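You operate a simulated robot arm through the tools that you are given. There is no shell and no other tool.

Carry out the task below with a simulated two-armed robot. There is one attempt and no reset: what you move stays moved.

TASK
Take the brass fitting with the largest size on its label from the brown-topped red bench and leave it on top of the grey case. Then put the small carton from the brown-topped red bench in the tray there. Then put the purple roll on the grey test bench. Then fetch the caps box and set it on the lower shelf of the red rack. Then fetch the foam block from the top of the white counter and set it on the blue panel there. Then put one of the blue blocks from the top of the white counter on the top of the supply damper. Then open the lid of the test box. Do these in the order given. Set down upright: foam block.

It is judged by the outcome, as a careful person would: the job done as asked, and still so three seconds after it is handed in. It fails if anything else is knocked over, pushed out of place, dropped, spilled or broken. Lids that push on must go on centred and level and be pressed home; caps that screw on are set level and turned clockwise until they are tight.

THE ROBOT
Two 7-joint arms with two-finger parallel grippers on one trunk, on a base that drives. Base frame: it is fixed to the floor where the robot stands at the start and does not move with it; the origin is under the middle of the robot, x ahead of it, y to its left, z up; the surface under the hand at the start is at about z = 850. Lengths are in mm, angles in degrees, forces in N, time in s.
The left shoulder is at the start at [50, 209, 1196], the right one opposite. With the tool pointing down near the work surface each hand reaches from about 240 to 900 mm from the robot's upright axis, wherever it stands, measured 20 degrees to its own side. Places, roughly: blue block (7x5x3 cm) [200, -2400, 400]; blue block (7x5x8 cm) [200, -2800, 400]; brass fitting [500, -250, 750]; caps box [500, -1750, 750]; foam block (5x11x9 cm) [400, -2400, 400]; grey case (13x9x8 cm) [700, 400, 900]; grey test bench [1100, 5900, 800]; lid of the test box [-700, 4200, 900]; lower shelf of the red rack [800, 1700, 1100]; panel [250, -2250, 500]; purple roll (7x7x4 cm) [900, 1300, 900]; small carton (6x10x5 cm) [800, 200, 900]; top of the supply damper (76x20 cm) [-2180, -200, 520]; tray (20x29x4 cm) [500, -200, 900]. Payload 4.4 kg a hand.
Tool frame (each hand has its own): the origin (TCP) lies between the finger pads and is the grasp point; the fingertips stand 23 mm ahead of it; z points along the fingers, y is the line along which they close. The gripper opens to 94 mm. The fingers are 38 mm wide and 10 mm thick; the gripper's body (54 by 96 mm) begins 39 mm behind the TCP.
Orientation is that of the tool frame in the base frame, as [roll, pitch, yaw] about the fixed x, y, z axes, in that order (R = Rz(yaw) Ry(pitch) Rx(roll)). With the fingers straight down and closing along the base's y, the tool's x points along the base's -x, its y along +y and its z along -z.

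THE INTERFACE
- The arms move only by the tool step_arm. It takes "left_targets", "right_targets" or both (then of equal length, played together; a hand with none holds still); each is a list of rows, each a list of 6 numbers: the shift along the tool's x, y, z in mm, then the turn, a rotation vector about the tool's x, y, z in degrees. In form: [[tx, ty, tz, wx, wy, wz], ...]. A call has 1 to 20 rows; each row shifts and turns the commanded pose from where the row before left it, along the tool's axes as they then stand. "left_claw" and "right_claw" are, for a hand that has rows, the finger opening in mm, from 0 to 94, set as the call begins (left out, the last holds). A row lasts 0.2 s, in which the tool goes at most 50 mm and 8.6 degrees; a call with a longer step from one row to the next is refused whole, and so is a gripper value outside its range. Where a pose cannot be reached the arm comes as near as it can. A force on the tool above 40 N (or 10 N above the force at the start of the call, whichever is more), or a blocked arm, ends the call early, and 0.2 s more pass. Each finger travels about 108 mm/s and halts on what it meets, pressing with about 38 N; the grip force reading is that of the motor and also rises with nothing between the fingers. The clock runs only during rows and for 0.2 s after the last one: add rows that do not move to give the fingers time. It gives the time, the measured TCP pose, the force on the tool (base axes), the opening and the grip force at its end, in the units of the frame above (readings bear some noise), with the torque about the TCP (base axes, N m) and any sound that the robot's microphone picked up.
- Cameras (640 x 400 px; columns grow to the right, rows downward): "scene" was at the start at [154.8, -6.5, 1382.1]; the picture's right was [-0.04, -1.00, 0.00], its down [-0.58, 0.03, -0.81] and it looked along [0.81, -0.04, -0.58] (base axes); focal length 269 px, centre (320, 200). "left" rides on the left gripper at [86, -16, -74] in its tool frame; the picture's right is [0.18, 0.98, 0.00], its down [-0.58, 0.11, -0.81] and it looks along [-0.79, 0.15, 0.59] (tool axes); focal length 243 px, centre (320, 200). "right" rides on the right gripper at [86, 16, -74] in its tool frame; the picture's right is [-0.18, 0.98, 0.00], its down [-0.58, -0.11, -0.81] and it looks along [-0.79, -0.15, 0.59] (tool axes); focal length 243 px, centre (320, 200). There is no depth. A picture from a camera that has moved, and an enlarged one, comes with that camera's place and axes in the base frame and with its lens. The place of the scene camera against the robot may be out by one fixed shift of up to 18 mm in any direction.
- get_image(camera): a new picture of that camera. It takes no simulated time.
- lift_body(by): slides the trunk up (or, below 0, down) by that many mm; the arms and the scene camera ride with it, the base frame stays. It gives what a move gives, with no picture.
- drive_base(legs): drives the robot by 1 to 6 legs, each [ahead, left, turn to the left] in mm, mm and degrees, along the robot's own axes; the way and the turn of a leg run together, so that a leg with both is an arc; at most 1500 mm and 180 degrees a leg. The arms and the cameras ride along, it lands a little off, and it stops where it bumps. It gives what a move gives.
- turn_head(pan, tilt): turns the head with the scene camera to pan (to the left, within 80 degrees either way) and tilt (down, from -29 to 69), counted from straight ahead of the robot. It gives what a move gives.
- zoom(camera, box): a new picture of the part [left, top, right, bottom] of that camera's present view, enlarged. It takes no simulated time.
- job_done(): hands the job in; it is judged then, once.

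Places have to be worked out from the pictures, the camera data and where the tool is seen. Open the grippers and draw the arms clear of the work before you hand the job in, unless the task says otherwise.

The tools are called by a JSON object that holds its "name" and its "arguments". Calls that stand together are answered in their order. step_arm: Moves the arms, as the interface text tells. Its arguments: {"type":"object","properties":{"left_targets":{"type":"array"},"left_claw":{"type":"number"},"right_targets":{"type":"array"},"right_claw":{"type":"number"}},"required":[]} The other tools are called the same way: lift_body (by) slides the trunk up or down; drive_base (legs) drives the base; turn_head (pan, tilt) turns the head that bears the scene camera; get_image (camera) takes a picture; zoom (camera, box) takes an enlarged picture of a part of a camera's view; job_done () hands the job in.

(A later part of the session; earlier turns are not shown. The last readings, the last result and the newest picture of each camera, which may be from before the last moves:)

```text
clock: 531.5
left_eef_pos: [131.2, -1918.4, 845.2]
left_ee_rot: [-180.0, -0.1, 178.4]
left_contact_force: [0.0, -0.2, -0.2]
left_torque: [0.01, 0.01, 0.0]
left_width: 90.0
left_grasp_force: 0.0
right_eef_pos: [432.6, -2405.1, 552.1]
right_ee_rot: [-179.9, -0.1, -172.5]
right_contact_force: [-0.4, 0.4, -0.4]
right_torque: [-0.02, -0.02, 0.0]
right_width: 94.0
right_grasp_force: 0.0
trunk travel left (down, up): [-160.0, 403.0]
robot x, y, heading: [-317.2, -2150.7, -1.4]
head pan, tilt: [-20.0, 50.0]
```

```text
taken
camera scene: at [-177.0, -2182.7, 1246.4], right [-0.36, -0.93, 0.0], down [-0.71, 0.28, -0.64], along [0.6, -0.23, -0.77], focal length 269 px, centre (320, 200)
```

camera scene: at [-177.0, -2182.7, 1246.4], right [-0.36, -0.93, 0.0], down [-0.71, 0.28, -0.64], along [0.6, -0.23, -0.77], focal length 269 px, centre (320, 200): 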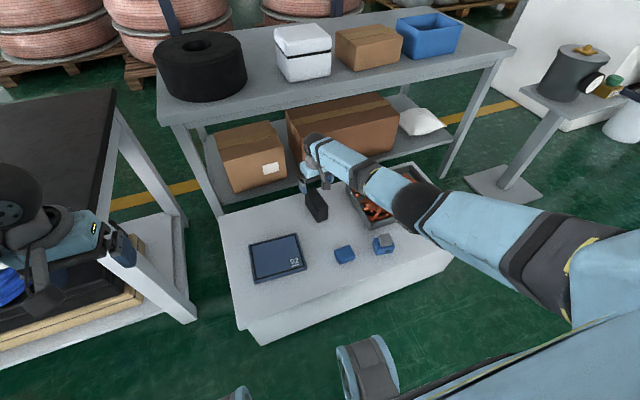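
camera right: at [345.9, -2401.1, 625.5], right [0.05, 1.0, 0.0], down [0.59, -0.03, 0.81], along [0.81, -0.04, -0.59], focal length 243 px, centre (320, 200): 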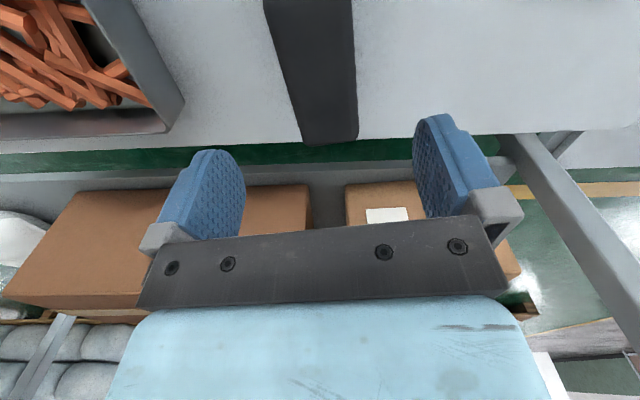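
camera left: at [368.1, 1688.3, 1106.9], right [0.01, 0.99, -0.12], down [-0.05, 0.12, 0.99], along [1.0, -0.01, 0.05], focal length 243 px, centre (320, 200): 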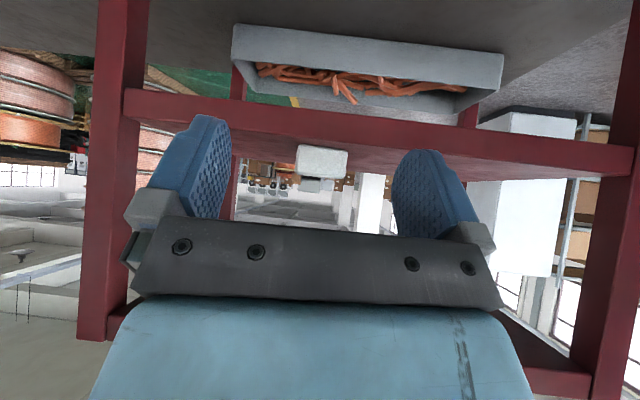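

Well aligned. I descend to z≈440 and close on the foam.

{"name": "step_arm", "arguments": {"right_targets": [[0, 0, 37, 0, 0, 0], [0, 0, 37, 0, 0, 0], [0, 0, 37, 0, 0, 0], [0, 0, 0, 0, 0, 0]]}}

{"name": "get_image", "arguments": {"camera": "right"}}

{"name": "step_arm", "arguments": {"right_targets": [[0, 0, 0, 0, 0, 0], [0, 0, 0, 0, 0, 0], [0, 0, 0, 0, 0, 0], [0, 0, 0, 0, 0, 0]], "right_claw": 0}}

{"name": "get_image", "arguments": {"camera": "right"}}

```text
clock: 532.5
left_eef_pos: [131.5, -1918.2, 846.0]
left_ee_rot: [-180.0, -0.1, 178.4]
left_contact_force: [0.4, 0.0, -0.5]
left_torque: [0.0, 0.01, 0.0]
left_width: 89.8
left_grasp_force: 0.0
right_eef_pos: [420.3, -2404.3, 481.6]
right_ee_rot: [-179.9, -0.1, -172.3]
right_contact_force: [0.0, -1.0, 0.2]
right_torque: [-0.02, 0.0, 0.0]
right_width: 93.8
right_grasp_force: 0.1
right hand out of reach, approached as far as the arm can: row 2, 3
trunk travel left (down, up): [-160.0, 403.0]
robot x, y, heading: [-311.1, -2151.7, -1.4]
head pan, tilt: [-20.0, 50.0]
```

```text
taken
camera right: at [333.0, -2400.2, 554.9], right [0.05, 1.0, 0.0], down [0.59, -0.03, 0.81], along [0.81, -0.04, -0.59], focal length 243 px, centre (320, 200)
```

right: 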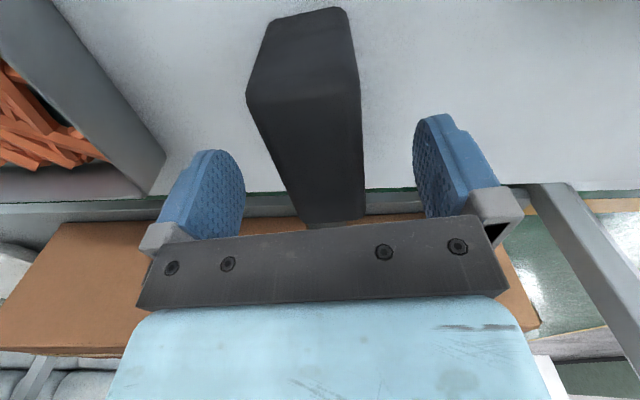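

```text
clock: 533.5
left_eef_pos: [132.8, -1917.7, 847.0]
left_ee_rot: [-180.0, 0.0, 178.5]
left_contact_force: [-0.9, 0.0, 0.6]
left_torque: [0.01, 0.01, -0.02]
left_width: 89.9
left_grasp_force: 0.1
right_eef_pos: [421.1, -2404.2, 481.0]
right_ee_rot: [-180.0, -0.1, -172.4]
right_contact_force: [0.6, -0.4, 0.6]
right_torque: [0.0, 0.03, 0.01]
right_width: 48.4
right_grasp_force: 38.3
trunk travel left (down, up): [-160.0, 403.0]
robot x, y, heading: [-315.2, -2151.0, -1.2]
head pan, tilt: [-20.0, 50.0]
```

```text
taken
camera right: at [333.0, -2400.2, 555.1], right [0.05, 1.0, 0.0], down [0.59, -0.03, 0.81], along [0.81, -0.04, -0.59], focal length 243 px, centre (320, 200)
```

right: 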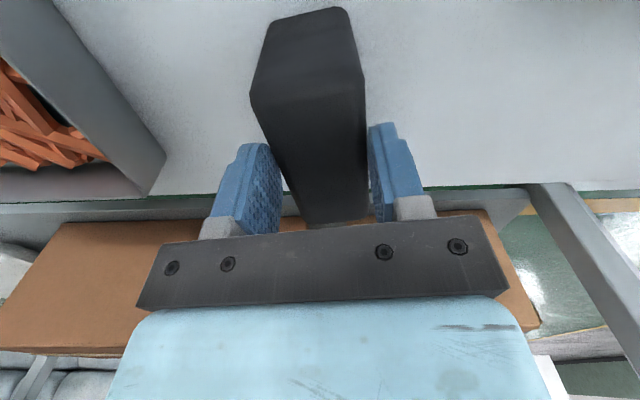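

The arm ran out of reach at z 481, so the grip is only on the top edge. I reopen and lower the trunk by 42 mm to bring the fingers deeper.

{"name": "step_arm", "arguments": {"right_targets": [[0, 0, 0, 0, 0, 0], [0, 0, 0, 0, 0, 0], [0, 0, 0, 0, 0, 0]], "right_claw": 94}}

{"name": "lift_body", "arguments": {"by": -40}}

{"name": "get_image", "arguments": {"camera": "right"}}

```text
clock: 534.3
left_eef_pos: [133.3, -1916.9, 846.0]
left_ee_rot: [180.0, -0.1, 178.3]
left_contact_force: [-0.3, 0.4, -1.2]
left_torque: [-0.01, 0.03, 0.03]
left_width: 90.0
left_grasp_force: 0.1
right_eef_pos: [420.3, -2404.2, 479.9]
right_ee_rot: [-179.9, 0.0, -172.5]
right_contact_force: [-0.3, 0.3, 0.0]
right_torque: [-0.01, -0.02, 0.0]
right_width: 94.2
right_grasp_force: 0.0
trunk travel left (down, up): [-160.0, 403.0]
robot x, y, heading: [-314.9, -2150.5, -1.4]
head pan, tilt: [-20.0, 50.0]
```

```text
clock: 535.2
left_eef_pos: [132.6, -1918.2, 807.4]
left_ee_rot: [180.0, -0.1, 178.4]
left_contact_force: [-0.4, 0.3, -0.3]
left_torque: [0.0, 0.03, -0.03]
left_width: 90.0
left_grasp_force: 0.0
right_eef_pos: [420.8, -2404.5, 442.5]
right_ee_rot: [-179.8, 0.0, -172.4]
right_contact_force: [0.0, 0.5, 0.1]
right_torque: [0.0, -0.04, 0.0]
right_width: 94.1
right_grasp_force: 0.1
trunk travel left (down, up): [-120.0, 443.0]
robot x, y, heading: [-314.5, -2148.1, -1.5]
head pan, tilt: [-20.0, 50.0]
```

```text
taken
camera right: at [332.9, -2400.2, 515.3], right [0.05, 1.0, 0.0], down [0.59, -0.03, 0.81], along [0.81, -0.04, -0.59], focal length 243 px, centre (320, 200)
```

right: 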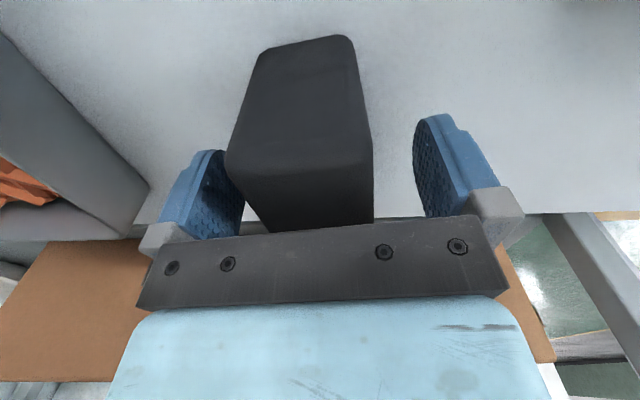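

The fingers now reach well down the block's sides. I close.

{"name": "step_arm", "arguments": {"right_targets": [[0, 0, 0, 0, 0, 0], [0, 0, 0, 0, 0, 0], [0, 0, 0, 0, 0, 0], [0, 0, 0, 0, 0, 0]], "right_claw": 0}}

{"name": "get_image", "arguments": {"camera": "right"}}

```text
clock: 536.2
left_eef_pos: [131.8, -1918.2, 806.2]
left_ee_rot: [180.0, 0.0, 178.5]
left_contact_force: [-0.5, 0.4, 0.5]
left_torque: [0.02, 0.01, 0.01]
left_width: 90.2
left_grasp_force: 0.1
right_eef_pos: [421.4, -2404.6, 441.0]
right_ee_rot: [-180.0, -0.1, -172.4]
right_contact_force: [-0.4, 0.5, 0.7]
right_torque: [-0.06, -0.04, 0.0]
right_width: 48.8
right_grasp_force: 37.8
trunk travel left (down, up): [-120.0, 443.0]
robot x, y, heading: [-314.8, -2143.2, -1.4]
head pan, tilt: [-20.0, 50.0]
```

```text
taken
camera right: at [333.0, -2400.3, 515.1], right [0.05, 1.0, 0.0], down [0.59, -0.03, 0.81], along [0.81, -0.04, -0.59], focal length 243 px, centre (320, 200)
```

right: 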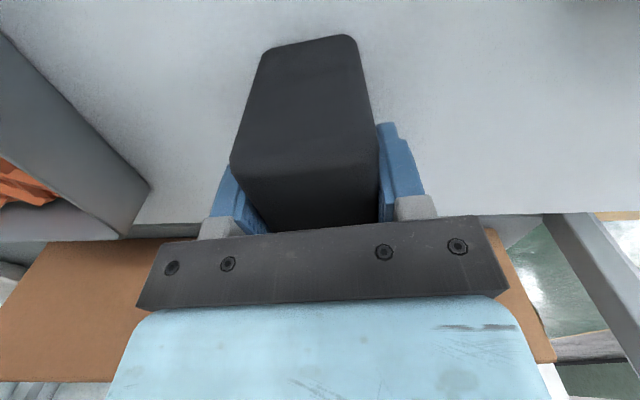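

Gripped. I lift it with the trunk by 100 mm, then carry it over to the panel.

{"name": "lift_body", "arguments": {"by": 100}}

{"name": "get_image", "arguments": {"camera": "right"}}

{"name": "get_image", "arguments": {"camera": "scene"}}

```text
clock: 537.5
left_eef_pos: [132.5, -1917.4, 905.3]
left_ee_rot: [-180.0, -0.1, 178.4]
left_contact_force: [0.1, 0.3, -0.2]
left_torque: [0.0, 0.01, 0.02]
left_width: 89.8
left_grasp_force: 0.0
right_eef_pos: [420.6, -2404.4, 540.8]
right_ee_rot: [-179.9, -0.1, -172.5]
right_contact_force: [-0.9, -0.8, -0.1]
right_torque: [-0.01, 0.04, 0.0]
right_width: 48.8
right_grasp_force: 38.0
trunk travel left (down, up): [-220.0, 343.0]
robot x, y, heading: [-316.1, -2150.0, -1.3]
head pan, tilt: [-20.0, 50.0]
```

```text
taken
camera right: at [333.1, -2400.2, 614.7], right [0.05, 1.0, 0.0], down [0.59, -0.03, 0.81], along [0.8, -0.04, -0.59], focal length 243 px, centre (320, 200)
```

right: 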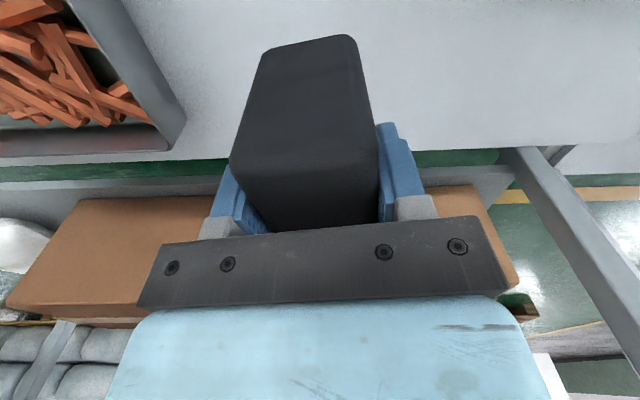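

```text
taken
camera scene: at [-176.6, -2182.7, 1306.3], right [-0.36, -0.93, 0.0], down [-0.71, 0.28, -0.64], along [0.6, -0.23, -0.77], focal length 269 px, centre (320, 200)
```

scene: 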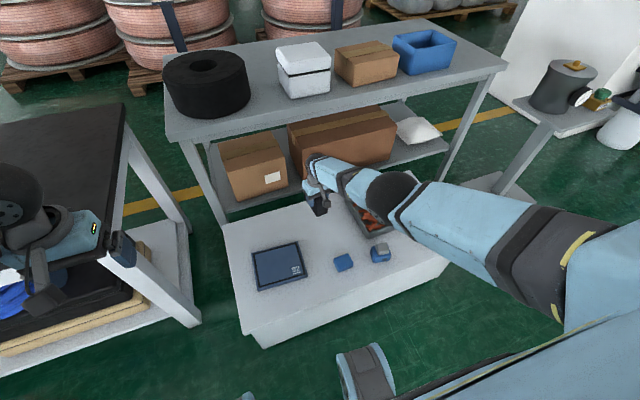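

I carry the foam over the panel (TCP target about (280, -2200)) and straighten the yaw.

{"name": "step_arm", "arguments": {"right_targets": [[18.8, 36.8, 0, 0, 0, 0], [18.8, 36.8, 0, 0, 0, 0], [18.8, 36.8, 0, 0, 0, 0], [18.8, 36.8, 0, 0, 0, 0], [18.8, 36.8, 0, 0, 0, 0], [18.8, 36.8, 0, 0, 0, 7.5], [0, 0, 0, 0, 0, 0]]}}

{"name": "get_image", "arguments": {"camera": "right"}}

{"name": "turn_head", "arguments": {"pan": 0, "tilt": 55}}

{"name": "get_image", "arguments": {"camera": "scene"}}

```text
clock: 539.1
left_eef_pos: [132.1, -1917.3, 905.3]
left_ee_rot: [-180.0, -0.1, 178.3]
left_contact_force: [0.3, -0.9, 0.8]
left_torque: [-0.02, 0.03, 0.0]
left_width: 90.0
left_grasp_force: 0.0
right_eef_pos: [281.3, -2202.0, 540.9]
right_ee_rot: [-179.9, 0.0, -180.0]
right_contact_force: [0.8, 0.5, -0.7]
right_torque: [-0.02, 0.06, 0.0]
right_width: 49.2
right_grasp_force: 37.2
trunk travel left (down, up): [-220.0, 343.0]
robot x, y, heading: [-316.8, -2153.1, -1.5]
head pan, tilt: [-20.0, 50.0]
```

```text
taken
camera right: at [194.4, -2186.5, 614.5], right [0.18, 0.98, 0.0], down [0.58, -0.11, 0.81], along [0.79, -0.15, -0.59], focal length 243 px, centre (320, 200)
```

right: 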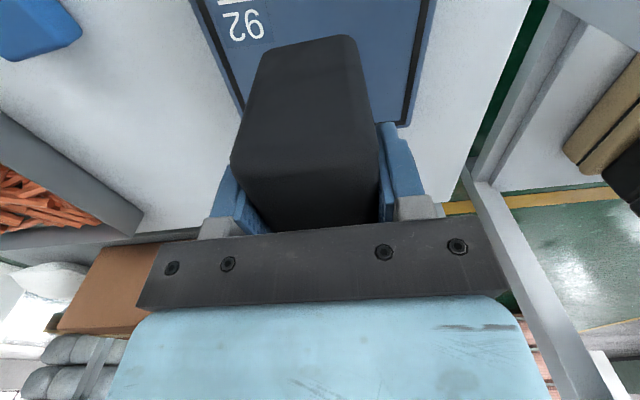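

```text
clock: 539.9
left_eef_pos: [131.7, -1916.9, 905.9]
left_ee_rot: [179.9, -0.1, 178.4]
left_contact_force: [0.3, -0.4, -0.4]
left_torque: [0.0, -0.01, 0.01]
left_width: 90.0
left_grasp_force: 0.1
right_eef_pos: [280.3, -2202.7, 541.3]
right_ee_rot: [-179.9, 0.0, -179.9]
right_contact_force: [-0.3, -0.4, -0.5]
right_torque: [0.02, 0.01, -0.02]
right_width: 49.2
right_grasp_force: 38.0
trunk travel left (down, up): [-220.0, 343.0]
robot x, y, heading: [-315.0, -2152.8, -1.3]
head pan, tilt: [0.0, 55.0]
```

```text
taken
camera scene: at [-176.5, -2156.5, 1299.9], right [-0.02, -1.0, 0.0], down [-0.82, 0.02, -0.57], along [0.57, -0.01, -0.82], focal length 269 px, centre (320, 200)
```

scene: 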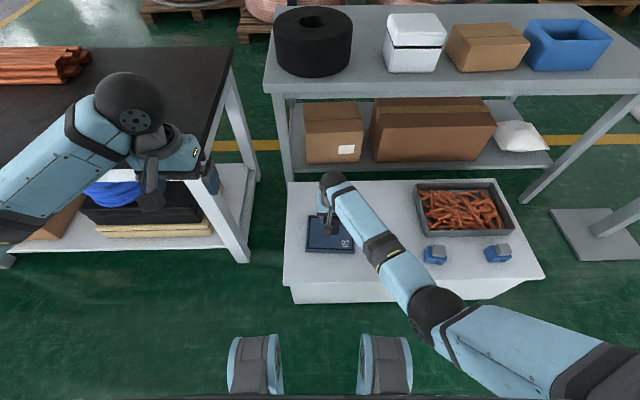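

The foam is centred over the panel. I lower it: 68 mm first, then small steps to contact.

{"name": "step_arm", "arguments": {"right_targets": [[0, 0, 25, 0, 0, 0], [0, 0, 25, 0, 0, 0], [0, 0, 18, 0, 0, 0], [0, 0, 0, 0, 0, 0]]}}

{"name": "step_arm", "arguments": {"right_targets": [[0, 0, 4, 0, 0, 0], [0, 0, 0, 0, 0, 0]]}}

{"name": "step_arm", "arguments": {"right_targets": [[0, 0, 3, 0, 0, 0], [0, 0, 0, 0, 0, 0]]}}

{"name": "get_image", "arguments": {"camera": "right"}}

{"name": "zoom", "arguments": {"camera": "scene", "box": [270, 160, 430, 290]}}

```text
clock: 540.9
left_eef_pos: [131.9, -1917.4, 904.8]
left_ee_rot: [180.0, -0.1, 178.5]
left_contact_force: [-0.7, 0.4, 0.3]
left_torque: [0.0, 0.0, -0.03]
left_width: 89.9
left_grasp_force: 0.2
right_eef_pos: [280.3, -2200.1, 472.7]
right_ee_rot: [-179.9, 0.0, -179.9]
right_contact_force: [0.2, -0.2, -0.7]
right_torque: [0.04, -0.04, -0.01]
right_width: 48.8
right_grasp_force: 38.2
trunk travel left (down, up): [-220.0, 343.0]
robot x, y, heading: [-316.0, -2146.8, -1.6]
head pan, tilt: [0.0, 55.0]
```

```text
clock: 541.5
left_eef_pos: [133.0, -1917.4, 905.4]
left_ee_rot: [179.9, -0.1, 178.4]
left_contact_force: [-0.3, 0.0, 0.0]
left_torque: [0.02, 0.01, 0.01]
left_width: 89.8
left_grasp_force: 0.1
right_eef_pos: [279.2, -2200.9, 469.3]
right_ee_rot: [-179.9, 0.0, -179.8]
right_contact_force: [-0.3, 0.4, -0.4]
right_torque: [0.0, -0.01, 0.03]
right_width: 49.2
right_grasp_force: 37.7
trunk travel left (down, up): [-220.0, 343.0]
robot x, y, heading: [-314.6, -2147.4, -1.5]
head pan, tilt: [0.0, 55.0]
```

```text
clock: 542.1
left_eef_pos: [132.5, -1918.3, 905.4]
left_ee_rot: [-179.9, -0.2, 178.3]
left_contact_force: [0.4, 0.4, 0.0]
left_torque: [-0.01, 0.02, 0.02]
left_width: 89.8
left_grasp_force: 0.1
right_eef_pos: [280.7, -2199.0, 465.7]
right_ee_rot: [-179.9, 0.0, -179.9]
right_contact_force: [-0.2, 0.3, -0.6]
right_torque: [-0.02, -0.02, -0.02]
right_width: 49.3
right_grasp_force: 38.1
trunk travel left (down, up): [-220.0, 343.0]
robot x, y, heading: [-313.3, -2151.2, -1.4]
head pan, tilt: [0.0, 55.0]
```

```text
taken
camera right: at [193.7, -2185.1, 539.7], right [0.18, 0.98, 0.0], down [0.58, -0.11, 0.81], along [0.79, -0.15, -0.59], focal length 243 px, centre (320, 200)
```

right: 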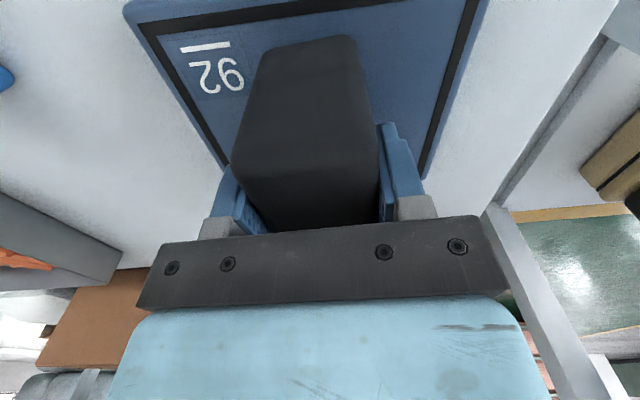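

```text
3.08 times, centred on (350, 225) of scene
camera zoom: at [-176.6, -2156.4, 1299.9], right [-0.02, -1.0, 0.0], down [-0.82, 0.02, -0.57], along [0.57, -0.01, -0.82], focal length 829 px, centre (228, 123)
```

zoom: 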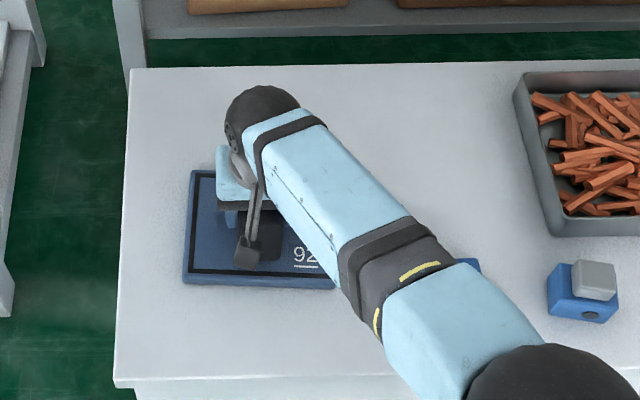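

Close to the panel. I continue in small steps until contact.

{"name": "step_arm", "arguments": {"right_targets": [[0, 0, 3, 0, 0, 0], [0, 0, 0, 0, 0, 0]]}}

{"name": "step_arm", "arguments": {"right_targets": [[0, 0, 2.5, 0, 0, 0], [0, 0, 0, 0, 0, 0]]}}

{"name": "step_arm", "arguments": {"right_targets": [[0, 0, 2.5, 0, 0, 0], [0, 0, 0, 0, 0, 0]]}}

{"name": "step_arm", "arguments": {"right_targets": [[0, 0, 2, 0, 0, 0], [0, 0, 0, 0, 0, 0]]}}

```text
clock: 542.7
left_eef_pos: [132.3, -1919.0, 904.9]
left_ee_rot: [-180.0, -0.1, 178.3]
left_contact_force: [-0.9, -0.6, 0.2]
left_torque: [0.02, -0.01, 0.01]
left_width: 90.2
left_grasp_force: 0.0
right_eef_pos: [281.1, -2200.7, 463.6]
right_ee_rot: [-180.0, 0.0, -179.9]
right_contact_force: [0.8, 0.4, -0.1]
right_torque: [-0.03, 0.03, 0.0]
right_width: 49.2
right_grasp_force: 38.1
trunk travel left (down, up): [-220.0, 343.0]
robot x, y, heading: [-316.5, -2147.6, -1.5]
head pan, tilt: [0.0, 55.0]
```

```text
clock: 543.3
left_eef_pos: [132.3, -1917.0, 905.4]
left_ee_rot: [-180.0, -0.1, 178.4]
left_contact_force: [0.6, 0.2, 0.5]
left_torque: [0.03, -0.03, -0.02]
left_width: 90.1
left_grasp_force: 0.2
right_eef_pos: [280.2, -2199.4, 461.4]
right_ee_rot: [-179.9, 0.0, -179.9]
right_contact_force: [0.2, 0.9, 0.0]
right_torque: [0.02, -0.01, 0.01]
right_width: 49.0
right_grasp_force: 37.3
trunk travel left (down, up): [-220.0, 343.0]
robot x, y, heading: [-313.3, -2153.6, -1.3]
head pan, tilt: [0.0, 55.0]
```

```text
clock: 543.9
left_eef_pos: [131.2, -1918.4, 907.1]
left_ee_rot: [179.9, 0.0, 178.4]
left_contact_force: [0.0, 0.3, -1.0]
left_torque: [0.0, -0.01, 0.01]
left_width: 90.1
left_grasp_force: 0.1
right_eef_pos: [279.9, -2201.5, 460.0]
right_ee_rot: [-179.8, 0.1, -179.9]
right_contact_force: [-5.5, -0.9, 13.1]
right_torque: [-0.06, 0.3, -0.05]
right_width: 49.1
right_grasp_force: 38.6
trunk travel left (down, up): [-220.0, 343.0]
robot x, y, heading: [-316.7, -2148.9, -1.5]
head pan, tilt: [0.0, 55.0]
```

```text
clock: 544.5
left_eef_pos: [129.5, -1917.4, 907.1]
left_ee_rot: [179.9, 0.0, 178.4]
left_contact_force: [0.6, -0.2, -0.3]
left_torque: [-0.04, 0.01, -0.02]
left_width: 90.0
left_grasp_force: 0.0
right_eef_pos: [280.6, -2200.4, 459.9]
right_ee_rot: [-179.9, 0.2, -179.9]
right_contact_force: [-7.7, -6.7, 32.4]
right_torque: [-0.2, 0.9, -0.03]
right_width: 49.1
right_grasp_force: 37.8
trunk travel left (down, up): [-220.0, 343.0]
robot x, y, heading: [-316.4, -2149.4, -1.2]
head pan, tilt: [0.0, 55.0]
```

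Contact at z≈460. I relieve 2 mm, open, and withdraw upward.

{"name": "step_arm", "arguments": {"right_targets": [[0, 0, -2.5, 0, 0, 0], [0, 0, 0, 0, 0, 0]]}}

{"name": "step_arm", "arguments": {"right_targets": [[0, 0, 0, 0, 0, 0], [0, 0, 0, 0, 0, 0], [0, 0, 0, 0, 0, 0]], "right_claw": 90}}

{"name": "step_arm", "arguments": {"right_targets": [[0, 0, -15, 0, 0, 0], [0, 0, -30, 0, 0, 0], [0, 0, -45, 0, 0, 0], [0, 0, -45, 0, 0, 0], [0, 0, 0, 0, 0, 0]]}}

{"name": "get_image", "arguments": {"camera": "right"}}

{"name": "zoom", "arguments": {"camera": "scene", "box": [270, 160, 430, 290]}}

```text
clock: 545.1
left_eef_pos: [131.6, -1917.8, 906.1]
left_ee_rot: [179.9, 0.0, 178.5]
left_contact_force: [0.0, -0.9, 0.5]
left_torque: [-0.03, 0.0, -0.01]
left_width: 89.9
left_grasp_force: 0.1
right_eef_pos: [280.5, -2200.0, 459.2]
right_ee_rot: [-179.9, 0.2, -179.9]
right_contact_force: [7.5, -0.9, 10.8]
right_torque: [0.05, -0.77, -0.05]
right_width: 49.1
right_grasp_force: 38.0
trunk travel left (down, up): [-220.0, 343.0]
robot x, y, heading: [-315.3, -2149.7, -1.1]
head pan, tilt: [0.0, 55.0]
```

```text
clock: 545.9
left_eef_pos: [131.1, -1917.9, 905.5]
left_ee_rot: [179.9, -0.1, 178.3]
left_contact_force: [0.8, -0.7, 0.8]
left_torque: [0.0, 0.02, -0.01]
left_width: 90.2
left_grasp_force: 0.0
right_eef_pos: [279.6, -2200.6, 458.4]
right_ee_rot: [-179.8, 0.1, -179.8]
right_contact_force: [0.7, -0.3, 0.7]
right_torque: [0.02, 0.0, -0.01]
right_width: 90.2
right_grasp_force: 0.1
trunk travel left (down, up): [-220.0, 343.0]
robot x, y, heading: [-314.6, -2148.7, -1.5]
head pan, tilt: [0.0, 55.0]
```

```text
clock: 547.1
left_eef_pos: [133.0, -1918.0, 906.9]
left_ee_rot: [-179.9, -0.1, 178.4]
left_contact_force: [-0.5, 0.2, -1.1]
left_torque: [-0.02, 0.05, 0.02]
left_width: 90.2
left_grasp_force: 0.1
right_eef_pos: [294.2, -2215.7, 604.8]
right_ee_rot: [-178.9, 1.5, 179.6]
right_contact_force: [-0.4, -0.1, -0.8]
right_torque: [0.03, -0.02, 0.0]
right_width: 90.3
right_grasp_force: 0.0
trunk travel left (down, up): [-220.0, 343.0]
robot x, y, heading: [-315.5, -2150.2, -1.2]
head pan, tilt: [0.0, 55.0]
```

```text
taken
camera right: at [206.6, -2197.8, 677.4], right [0.19, 0.98, -0.01], down [0.56, -0.1, 0.82], along [0.81, -0.17, -0.57], focal length 243 px, centre (320, 200)
```

right: 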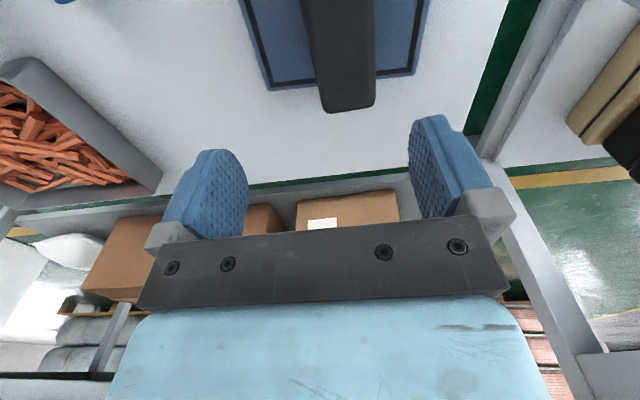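

```text
3.08 times, centred on (350, 225) of scene
camera zoom: at [-176.5, -2156.4, 1299.9], right [-0.02, -1.0, 0.0], down [-0.82, 0.02, -0.57], along [0.57, -0.01, -0.82], focal length 829 px, centre (228, 123)
```

zoom: 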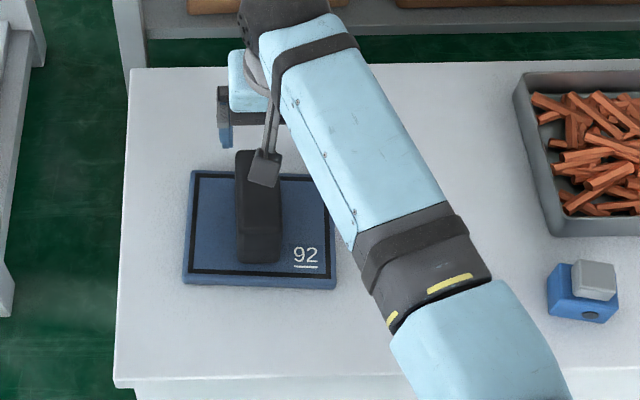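

The foam block stands upright on the panel. Next the plain blue block near (209, -2420): I move the right hand to a viewpoint behind it.

{"name": "step_arm", "arguments": {"right_targets": [[0, 0, -20, 0, 0, 0], [25, -34, 0, -1.1, 1.5, 0], [25, -34, 0, 0, 0, 0], [25, -34, 0, 0, 0, 0], [25, -34, 0, 0, 0, 0], [25, -34, 0, 0, 0, 0], [25, -34, 0, 0, 0, 0], [0, 0, 0, 0, 0, 0]]}}

{"name": "get_image", "arguments": {"camera": "right"}}

{"name": "get_image", "arguments": {"camera": "scene"}}

```text
clock: 548.1
left_eef_pos: [132.7, -1917.3, 921.8]
left_ee_rot: [-180.0, -0.2, 178.4]
left_contact_force: [-0.2, -0.1, -0.7]
left_torque: [0.02, 0.04, 0.0]
left_width: 90.3
left_grasp_force: 0.1
right_eef_pos: [285.4, -2251.0, 722.0]
right_ee_rot: [175.2, 6.9, -179.0]
right_contact_force: [0.1, 0.5, -0.6]
right_torque: [0.0, -0.03, 0.01]
right_width: 89.9
right_grasp_force: 0.1
trunk travel left (down, up): [-220.0, 343.0]
robot x, y, heading: [-316.7, -2150.8, -1.3]
head pan, tilt: [0.0, 55.0]
stopped in row 5 (right hand): the arm was blocked; the commanded pose is now the measured one
```

```text
taken
camera right: at [191.5, -2243.1, 786.6], right [0.16, 0.98, 0.1], down [0.49, -0.17, 0.86], along [0.86, -0.08, -0.5], focal length 243 px, centre (320, 200)
```

right: 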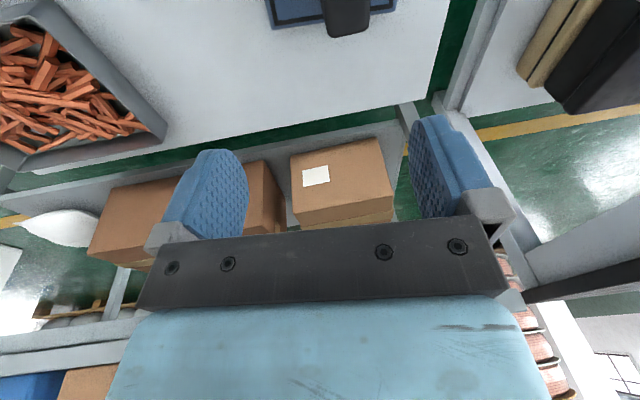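

```text
taken
camera scene: at [-176.2, -2156.4, 1316.3], right [-0.02, -1.0, 0.0], down [-0.82, 0.02, -0.57], along [0.57, -0.01, -0.82], focal length 269 px, centre (320, 200)
```

scene: 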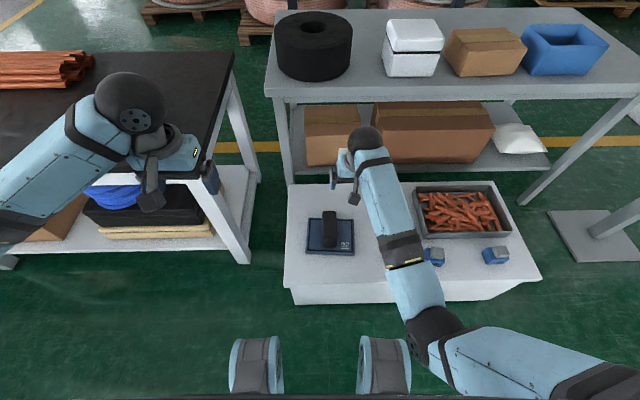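

The right elbow is pressing on the robot's own knee (the trunk rose slightly). I move the hand outward to free it, then back the robot away to gain room.

{"name": "step_arm", "arguments": {"right_targets": [[-25, -35, -10, 0, 0, 0], [-25, -35, -10, 0, 0, 0], [-25, -35, -10, 0, 0, 0], [0, 0, 0, 0, 0, 0]]}}

{"name": "get_image", "arguments": {"camera": "scene"}}

```text
clock: 549.1
left_eef_pos: [131.8, -1918.2, 905.8]
left_ee_rot: [-180.0, -0.1, 178.5]
left_contact_force: [0.7, -0.3, 0.3]
left_torque: [-0.02, 0.01, -0.01]
left_width: 90.2
left_grasp_force: 0.0
right_eef_pos: [357.5, -2357.1, 742.0]
right_ee_rot: [175.0, 7.6, -179.0]
right_contact_force: [-0.1, -0.3, -0.9]
right_torque: [-0.02, 0.01, 0.01]
right_width: 89.7
right_grasp_force: 0.0
trunk travel left (down, up): [-220.0, 343.0]
robot x, y, heading: [-317.1, -2153.7, -1.5]
head pan, tilt: [0.0, 55.0]
```

```text
taken
camera scene: at [-176.8, -2156.1, 1299.7], right [-0.02, -1.0, 0.0], down [-0.82, 0.02, -0.57], along [0.57, -0.01, -0.82], focal length 269 px, centre (320, 200)
```

scene: 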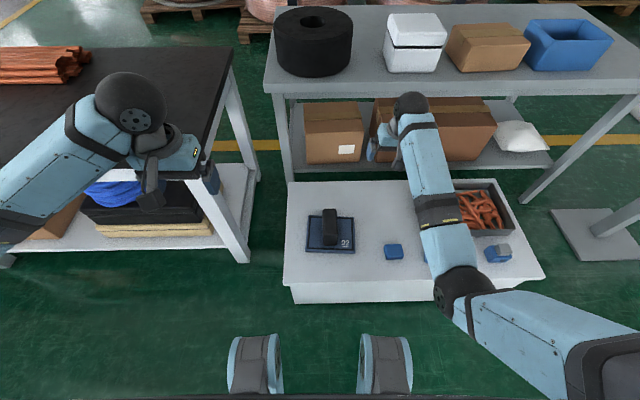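

Freed. I back the robot 150 mm and square up the right hand's orientation above the block.

{"name": "drive_base", "arguments": {"legs": [[-150, 0, 1.4]]}}

{"name": "step_arm", "arguments": {"right_targets": [[0, 0, 0, 5, 0, 0], [0, 0, 0, 0, 7.6, 0], [0, 0, 0, 0, 0, 0]]}}

{"name": "get_image", "arguments": {"camera": "right"}}

{"name": "get_image", "arguments": {"camera": "scene"}}

```text
clock: 550.5
left_eef_pos: [-18.7, -1905.7, 906.9]
left_ee_rot: [-180.0, 0.0, 179.7]
left_contact_force: [-0.9, -0.2, 0.6]
left_torque: [-0.02, 0.0, 0.02]
left_width: 89.9
left_grasp_force: 0.1
right_eef_pos: [218.4, -2338.3, 742.8]
right_ee_rot: [174.9, 7.6, -177.7]
right_contact_force: [1.1, 0.3, -0.3]
right_torque: [0.01, 0.0, -0.09]
right_width: 90.0
right_grasp_force: 0.1
trunk travel left (down, up): [-220.0, 343.0]
robot x, y, heading: [-464.5, -2145.6, -0.1]
head pan, tilt: [0.0, 55.0]
```

```text
clock: 551.3
left_eef_pos: [-17.5, -1905.1, 906.5]
left_ee_rot: [179.9, -0.1, 179.7]
left_contact_force: [0.1, -0.3, -0.3]
left_torque: [0.02, 0.0, -0.01]
left_width: 90.0
left_grasp_force: 0.0
right_eef_pos: [218.0, -2339.2, 741.9]
right_ee_rot: [179.9, 0.0, -177.7]
right_contact_force: [1.4, -0.3, 0.7]
right_torque: [-0.03, -0.01, -0.03]
right_width: 90.0
right_grasp_force: 0.1
trunk travel left (down, up): [-220.0, 343.0]
robot x, y, heading: [-457.0, -2150.7, 0.0]
head pan, tilt: [0.0, 55.0]
```

```text
taken
camera right: at [131.2, -2327.6, 815.8], right [0.14, 0.99, 0.0], down [0.59, -0.09, 0.81], along [0.8, -0.12, -0.59], focal length 243 px, centre (320, 200)
```

right: 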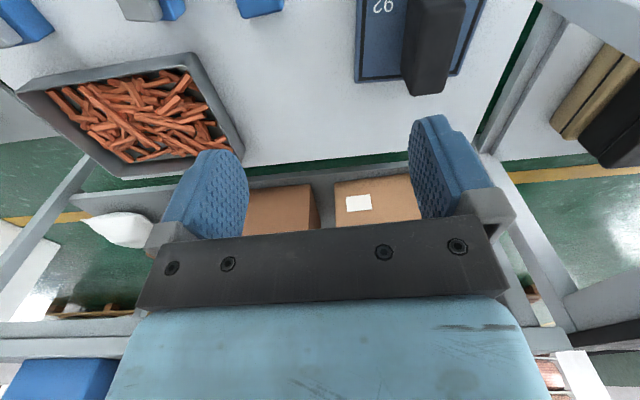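

```text
taken
camera scene: at [-321.6, -2151.4, 1299.9], right [0.0, -1.0, 0.0], down [-0.82, 0.0, -0.57], along [0.57, 0.0, -0.82], focal length 269 px, centre (320, 200)
```

scene: 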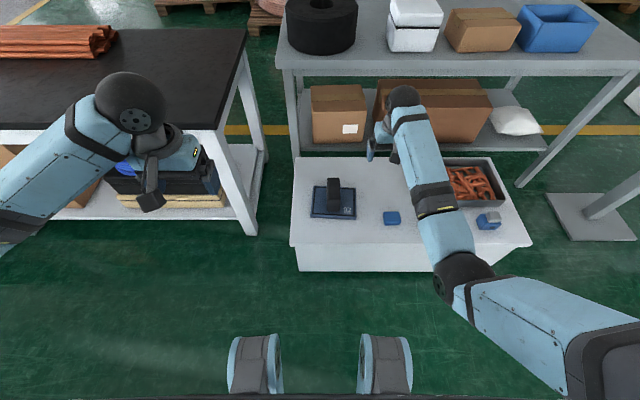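

I move the right hand back and lower to view the plain blue block.

{"name": "step_arm", "arguments": {"right_targets": [[24, -18, 20, 0, 0, -2.3], [24, -18, 20, 0, 0, 0], [24, -18, 20, 0, 0, 0], [24, -18, 20, 0, 0, 0], [0, 0, 0, 0, 0, 0]]}}

{"name": "get_image", "arguments": {"camera": "right"}}

```text
clock: 552.5
left_eef_pos: [-18.6, -1904.9, 906.3]
left_ee_rot: [179.9, -0.1, 179.8]
left_contact_force: [-0.9, -0.4, 0.2]
left_torque: [-0.02, -0.02, 0.01]
left_width: 90.0
left_grasp_force: 0.1
right_eef_pos: [127.4, -2418.5, 663.2]
right_ee_rot: [-180.0, 0.0, -175.5]
right_contact_force: [0.0, 0.3, 0.3]
right_torque: [0.01, -0.02, 0.0]
right_width: 90.1
right_grasp_force: 0.1
trunk travel left (down, up): [-220.0, 343.0]
robot x, y, heading: [-462.6, -2148.7, 0.1]
head pan, tilt: [0.0, 55.0]
```

```text
taken
camera right: at [40.3, -2410.1, 735.9], right [0.1, 0.99, 0.0], down [0.59, -0.06, 0.81], along [0.8, -0.08, -0.59], focal length 243 px, centre (320, 200)
```

right: 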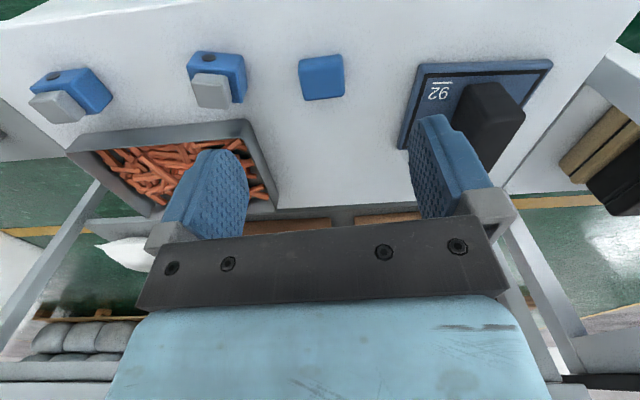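

Block #1 (plain blue) is clear. I zoom for its corners.

{"name": "zoom", "arguments": {"camera": "right", "box": [273, 45, 369, 105]}}

```text
6.67 times, centred on (321, 75) of right
camera zoom: at [40.3, -2410.1, 735.9], right [0.1, 0.99, 0.0], down [0.59, -0.06, 0.81], along [0.8, -0.08, -0.59], focal length 1618 px, centre (313, 1033)
```

zoom: 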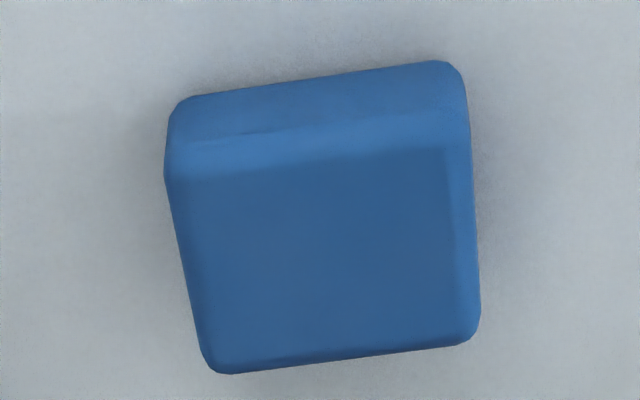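

The block is aligned with the axes, centre (214, -2424), top ≈408. I lower the trunk 100 mm for reach, rotate to align, and move over it.

{"name": "lift_body", "arguments": {"by": -100}}

{"name": "step_arm", "arguments": {"right_targets": [[0, 0, 0, 0, 0, 4.5], [-29, -2, 10, 0, 0, 0], [-29, -2, 15, 0, 0, 0], [-29, -2, 20, 0, 0, 0], [0, 0, 0, 0, 0, 0]], "right_claw": 94}}

{"name": "get_image", "arguments": {"camera": "right"}}

```text
clock: 553.8
left_eef_pos: [-18.4, -1905.3, 805.7]
left_ee_rot: [179.9, -0.1, 179.8]
left_contact_force: [-0.7, 0.7, 0.2]
left_torque: [0.0, 0.01, -0.02]
left_width: 90.2
left_grasp_force: 0.1
right_eef_pos: [127.2, -2419.1, 562.5]
right_ee_rot: [-180.0, 0.0, -175.4]
right_contact_force: [-0.5, -0.3, -0.3]
right_torque: [0.01, -0.02, 0.01]
right_width: 90.0
right_grasp_force: 0.0
trunk travel left (down, up): [-120.0, 443.0]
robot x, y, heading: [-465.2, -2149.6, -0.3]
head pan, tilt: [0.0, 55.0]
```

```text
clock: 555.0
left_eef_pos: [-18.4, -1904.7, 805.9]
left_ee_rot: [180.0, -0.1, 179.8]
left_contact_force: [-0.1, 0.5, -0.5]
left_torque: [0.02, -0.01, 0.03]
left_width: 89.8
left_grasp_force: 0.1
right_eef_pos: [214.8, -2423.9, 516.8]
right_ee_rot: [180.0, 0.0, -179.9]
right_contact_force: [0.5, 0.0, -0.8]
right_torque: [0.03, -0.02, -0.01]
right_width: 94.0
right_grasp_force: 0.0
trunk travel left (down, up): [-120.0, 443.0]
robot x, y, heading: [-462.5, -2148.0, 0.2]
head pan, tilt: [0.0, 55.0]
```

```text
taken
camera right: at [128.7, -2409.2, 590.7], right [0.18, 0.98, 0.0], down [0.58, -0.11, 0.81], along [0.79, -0.15, -0.59], focal length 243 px, centre (320, 200)
```

right: 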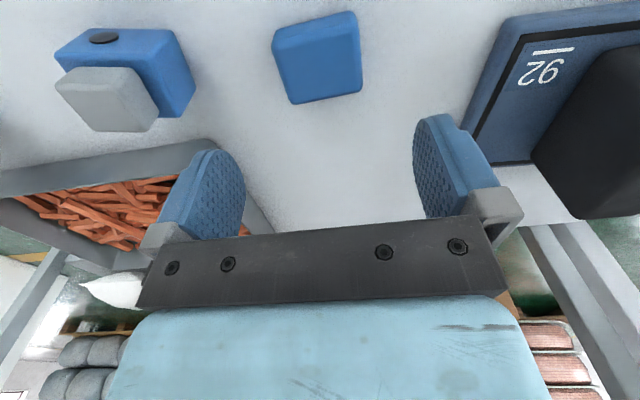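

The block is centred under the hand. I descend to z≈405 and close.

{"name": "step_arm", "arguments": {"right_targets": [[0, -1, 40, 0, 0, 0], [0, 0, 40, 0, 0, 0], [0, 0, 31, 0, 0, 0], [0, 0, 0, 0, 0, 0]]}}

{"name": "get_image", "arguments": {"camera": "right"}}

{"name": "step_arm", "arguments": {"right_targets": [[0, 0, 0, 0, 0, 0], [0, 0, 0, 0, 0, 0], [0, 0, 0, 0, 0, 0]], "right_claw": 0}}

{"name": "get_image", "arguments": {"camera": "right"}}

```text
clock: 556.0
left_eef_pos: [-18.0, -1905.0, 805.7]
left_ee_rot: [179.9, -0.1, 179.8]
left_contact_force: [-0.4, 0.3, 0.2]
left_torque: [0.0, -0.02, 0.02]
left_width: 90.0
left_grasp_force: 0.0
right_eef_pos: [215.3, -2426.2, 405.5]
right_ee_rot: [180.0, 0.0, -179.9]
right_contact_force: [-0.1, -0.5, -0.6]
right_torque: [0.0, 0.0, 0.03]
right_width: 94.1
right_grasp_force: 0.0
trunk travel left (down, up): [-120.0, 443.0]
robot x, y, heading: [-464.0, -2150.3, 0.1]
head pan, tilt: [0.0, 55.0]
```

```text
taken
camera right: at [128.3, -2410.7, 479.6], right [0.18, 0.98, 0.0], down [0.58, -0.11, 0.81], along [0.79, -0.15, -0.59], focal length 243 px, centre (320, 200)
```

right: 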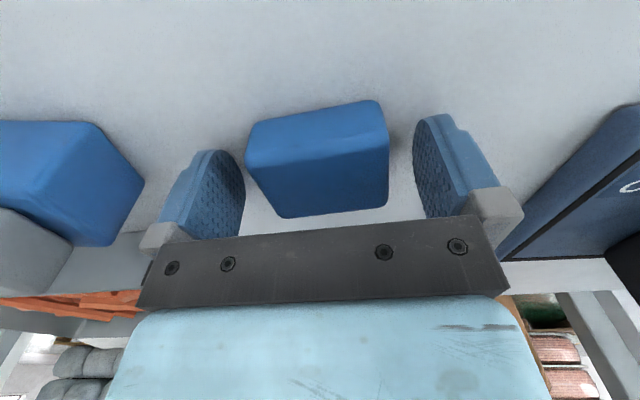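

```text
clock: 556.8
left_eef_pos: [-17.8, -1905.0, 806.0]
left_ee_rot: [180.0, -0.1, 179.8]
left_contact_force: [0.5, 0.0, 0.4]
left_torque: [-0.01, 0.0, -0.01]
left_width: 89.8
left_grasp_force: 0.1
right_eef_pos: [215.3, -2426.6, 406.4]
right_ee_rot: [180.0, 0.0, -179.9]
right_contact_force: [0.1, 1.7, -0.1]
right_torque: [0.0, -0.03, 0.03]
right_width: 62.0
right_grasp_force: 38.6
trunk travel left (down, up): [-120.0, 443.0]
robot x, y, heading: [-459.7, -2147.1, -0.0]
head pan, tilt: [0.0, 55.0]
```

```text
taken
camera right: at [128.3, -2410.7, 479.8], right [0.18, 0.98, 0.0], down [0.58, -0.11, 0.81], along [0.79, -0.15, -0.59], focal length 243 px, centre (320, 200)
```

right: 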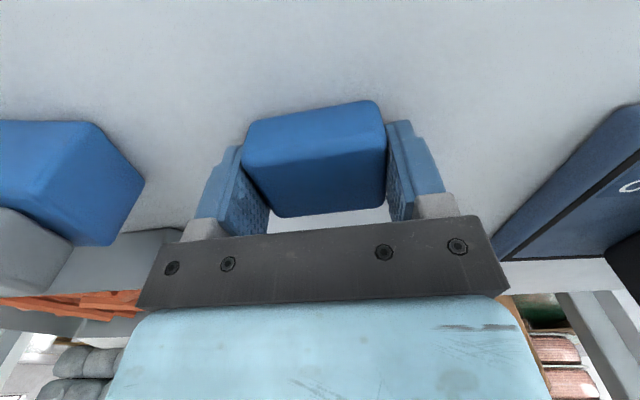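

The blue block is gripped (62 mm). I raise the trunk, retract the hand, and plan the way around the air unit's south end to the damper on its west side.

{"name": "lift_body", "arguments": {"by": 380}}

{"name": "step_arm", "arguments": {"right_targets": [[20, 0, -36, 0, 0, 0], [25, 0, -36, 0, 0, 0], [28, 0, -36, 0, 0, 0], [28, 0, -36, 0, 0, 0], [28, 0, -36, 0, 0, 0], [28, 0, -36, 0, 0, 0], [28, 0, -36, 0, 0, 0], [0, 0, 0, 0, 0, 0]]}}

{"name": "get_image", "arguments": {"camera": "right"}}

```text
clock: 560.5
left_eef_pos: [-17.7, -1905.6, 1185.8]
left_ee_rot: [180.0, -0.1, 179.8]
left_contact_force: [0.6, -0.3, 0.0]
left_torque: [-0.02, 0.0, 0.02]
left_width: 90.2
left_grasp_force: 0.0
right_eef_pos: [214.2, -2426.3, 786.5]
right_ee_rot: [-179.9, 0.0, -180.0]
right_contact_force: [-0.3, 0.1, -0.9]
right_torque: [0.05, 0.02, 0.01]
right_width: 61.5
right_grasp_force: 37.7
trunk travel left (down, up): [-500.0, 63.0]
robot x, y, heading: [-462.3, -2150.2, -0.1]
head pan, tilt: [0.0, 55.0]
```

```text
clock: 562.3
left_eef_pos: [-17.2, -1903.7, 1185.5]
left_ee_rot: [-179.9, -0.2, 179.8]
left_contact_force: [0.8, 0.0, 0.1]
left_torque: [-0.03, 0.02, 0.01]
left_width: 89.9
left_grasp_force: 0.0
right_eef_pos: [28.1, -2421.7, 1037.7]
right_ee_rot: [-179.8, 0.1, -179.8]
right_contact_force: [-0.3, 0.4, -1.2]
right_torque: [-0.04, -0.01, 0.01]
right_width: 61.4
right_grasp_force: 37.7
trunk travel left (down, up): [-500.0, 63.0]
robot x, y, heading: [-462.2, -2149.0, -0.0]
head pan, tilt: [0.0, 55.0]
```

```text
taken
camera right: at [-58.5, -2407.8, 1111.7], right [0.18, 0.98, 0.0], down [0.58, -0.11, 0.81], along [0.79, -0.15, -0.59], focal length 243 px, centre (320, 200)
```

right: 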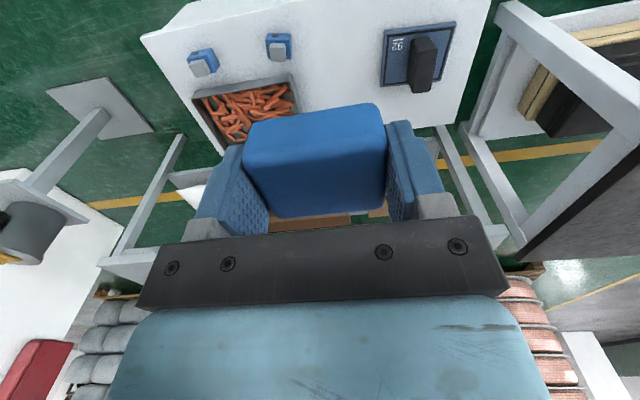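

The block is held and the foam stands on the panel. I turn to face west and survey the air unit.

{"name": "drive_base", "arguments": {"legs": [[0, 0, 180]]}}

{"name": "turn_head", "arguments": {"pan": 0, "tilt": 25}}

{"name": "get_image", "arguments": {"camera": "scene"}}

{"name": "turn_head", "arguments": {"pan": -45, "tilt": 25}}

{"name": "get_image", "arguments": {"camera": "scene"}}

```text
clock: 570.0
left_eef_pos: [-903.7, -2392.3, 1186.5]
left_ee_rot: [179.9, -0.1, -0.3]
left_contact_force: [-0.2, -0.7, 0.2]
left_torque: [0.02, 0.02, 0.0]
left_width: 89.9
left_grasp_force: 0.1
right_eef_pos: [-948.0, -1871.9, 1037.7]
right_ee_rot: [-180.0, -0.1, -0.1]
right_contact_force: [-0.2, 0.5, -0.9]
right_torque: [0.02, 0.02, 0.01]
right_width: 61.6
right_grasp_force: 38.2
trunk travel left (down, up): [-500.0, 63.0]
robot x, y, heading: [-462.9, -2148.0, 179.9]
head pan, tilt: [0.0, 55.0]
```

```text
clock: 571.0
left_eef_pos: [-903.5, -2392.7, 1185.4]
left_ee_rot: [-180.0, -0.2, -0.2]
left_contact_force: [-0.7, 0.1, 0.2]
left_torque: [0.02, 0.02, 0.0]
left_width: 90.0
left_grasp_force: 0.0
right_eef_pos: [-948.1, -1872.0, 1038.2]
right_ee_rot: [-180.0, -0.1, 0.1]
right_contact_force: [-0.5, 0.4, -1.2]
right_torque: [0.04, -0.02, 0.0]
right_width: 61.4
right_grasp_force: 38.5
trunk travel left (down, up): [-500.0, 63.0]
robot x, y, heading: [-456.6, -2147.5, 179.6]
head pan, tilt: [0.0, 25.0]
```

```text
taken
camera scene: at [-620.5, -2151.1, 1623.8], right [0.0, 1.0, 0.0], down [0.42, 0.0, -0.91], along [-0.91, 0.0, -0.42], focal length 269 px, centre (320, 200)
```

scene: 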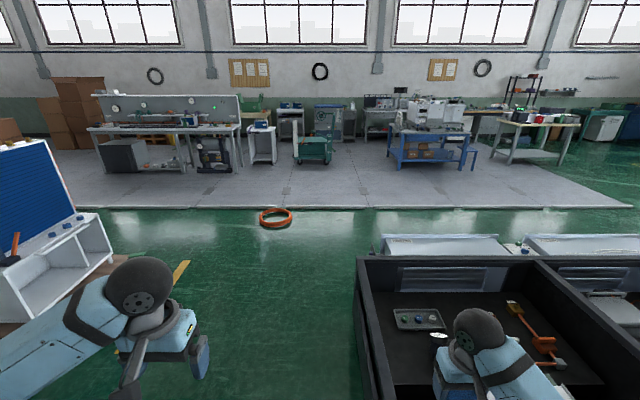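

```text
clock: 572.1
left_eef_pos: [-902.5, -2392.2, 1185.5]
left_ee_rot: [179.9, -0.1, -0.2]
left_contact_force: [0.1, 0.5, -0.1]
left_torque: [0.0, -0.02, 0.01]
left_width: 90.0
left_grasp_force: 0.0
right_eef_pos: [-948.6, -1872.2, 1038.1]
right_ee_rot: [179.9, 0.1, 0.0]
right_contact_force: [0.4, 0.8, -0.9]
right_torque: [0.03, 0.04, 0.02]
right_width: 61.5
right_grasp_force: 37.8
trunk travel left (down, up): [-500.0, 63.0]
robot x, y, heading: [-458.4, -2149.0, 179.8]
head pan, tilt: [-45.0, 25.0]
```

```text
taken
camera scene: at [-593.6, -2086.1, 1623.9], right [0.71, 0.71, 0.0], down [0.3, -0.3, -0.91], along [-0.64, 0.64, -0.42], focal length 269 px, centre (320, 200)
```

scene: 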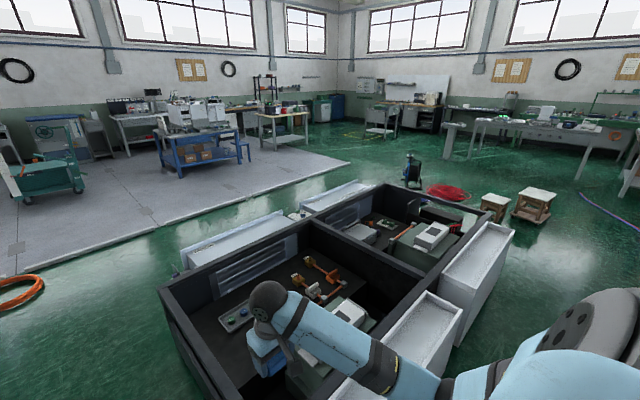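

The dampers sit along the unit's west side; the one near (-2175, -170) matches the supply damper's place. I drive around the unit's south end (keeping south of y≈-2250) and north along x≈-2850.

{"name": "drive_base", "arguments": {"legs": [[0, 360, 0], [1200, 0, 0], [1200, 0, 0], [0, 0, -90], [1100, 0, 0]]}}

{"name": "turn_head", "arguments": {"pan": -40, "tilt": 30}}

{"name": "get_image", "arguments": {"camera": "scene"}}

```text
clock: 596.3
left_eef_pos: [-3052.9, -850.2, 1185.3]
left_ee_rot: [179.9, 0.0, -93.4]
left_contact_force: [0.1, 0.4, -0.4]
left_torque: [0.0, -0.01, -0.02]
left_width: 90.2
left_grasp_force: 0.0
right_eef_pos: [-2532.5, -834.0, 1036.7]
right_ee_rot: [180.0, 0.1, -93.2]
right_contact_force: [-0.3, -0.8, -1.4]
right_torque: [0.0, 0.0, 0.02]
right_width: 61.5
right_grasp_force: 37.9
trunk travel left (down, up): [-500.0, 63.0]
robot x, y, heading: [-2837.2, -1303.3, 86.9]
head pan, tilt: [-45.0, 25.0]
```

```text
clock: 597.0
left_eef_pos: [-3054.5, -849.8, 1184.7]
left_ee_rot: [-180.0, -0.1, -93.5]
left_contact_force: [-0.4, -0.3, 0.8]
left_torque: [0.03, 0.0, -0.02]
left_width: 90.1
left_grasp_force: 0.1
right_eef_pos: [-2532.9, -833.4, 1037.6]
right_ee_rot: [-180.0, 0.0, -93.1]
right_contact_force: [0.2, 0.2, -0.9]
right_torque: [0.01, 0.02, 0.02]
right_width: 61.4
right_grasp_force: 38.1
trunk travel left (down, up): [-500.0, 63.0]
robot x, y, heading: [-2833.8, -1304.9, 86.8]
head pan, tilt: [-40.0, 30.0]
```

```text
taken
camera scene: at [-2770.6, -1174.6, 1615.9], right [0.73, -0.69, 0.0], down [-0.34, -0.36, -0.87], along [0.59, 0.63, -0.5], focal length 269 px, centre (320, 200)
```

scene: 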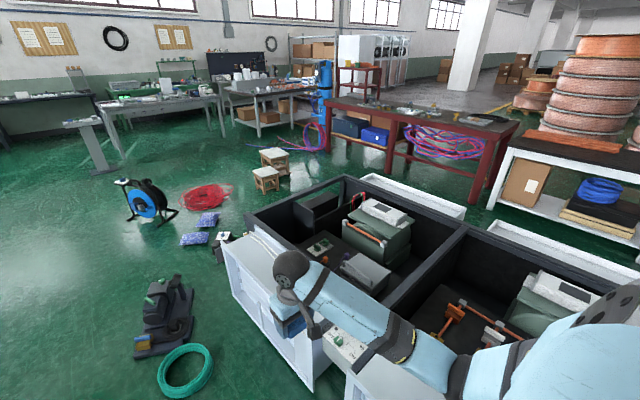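

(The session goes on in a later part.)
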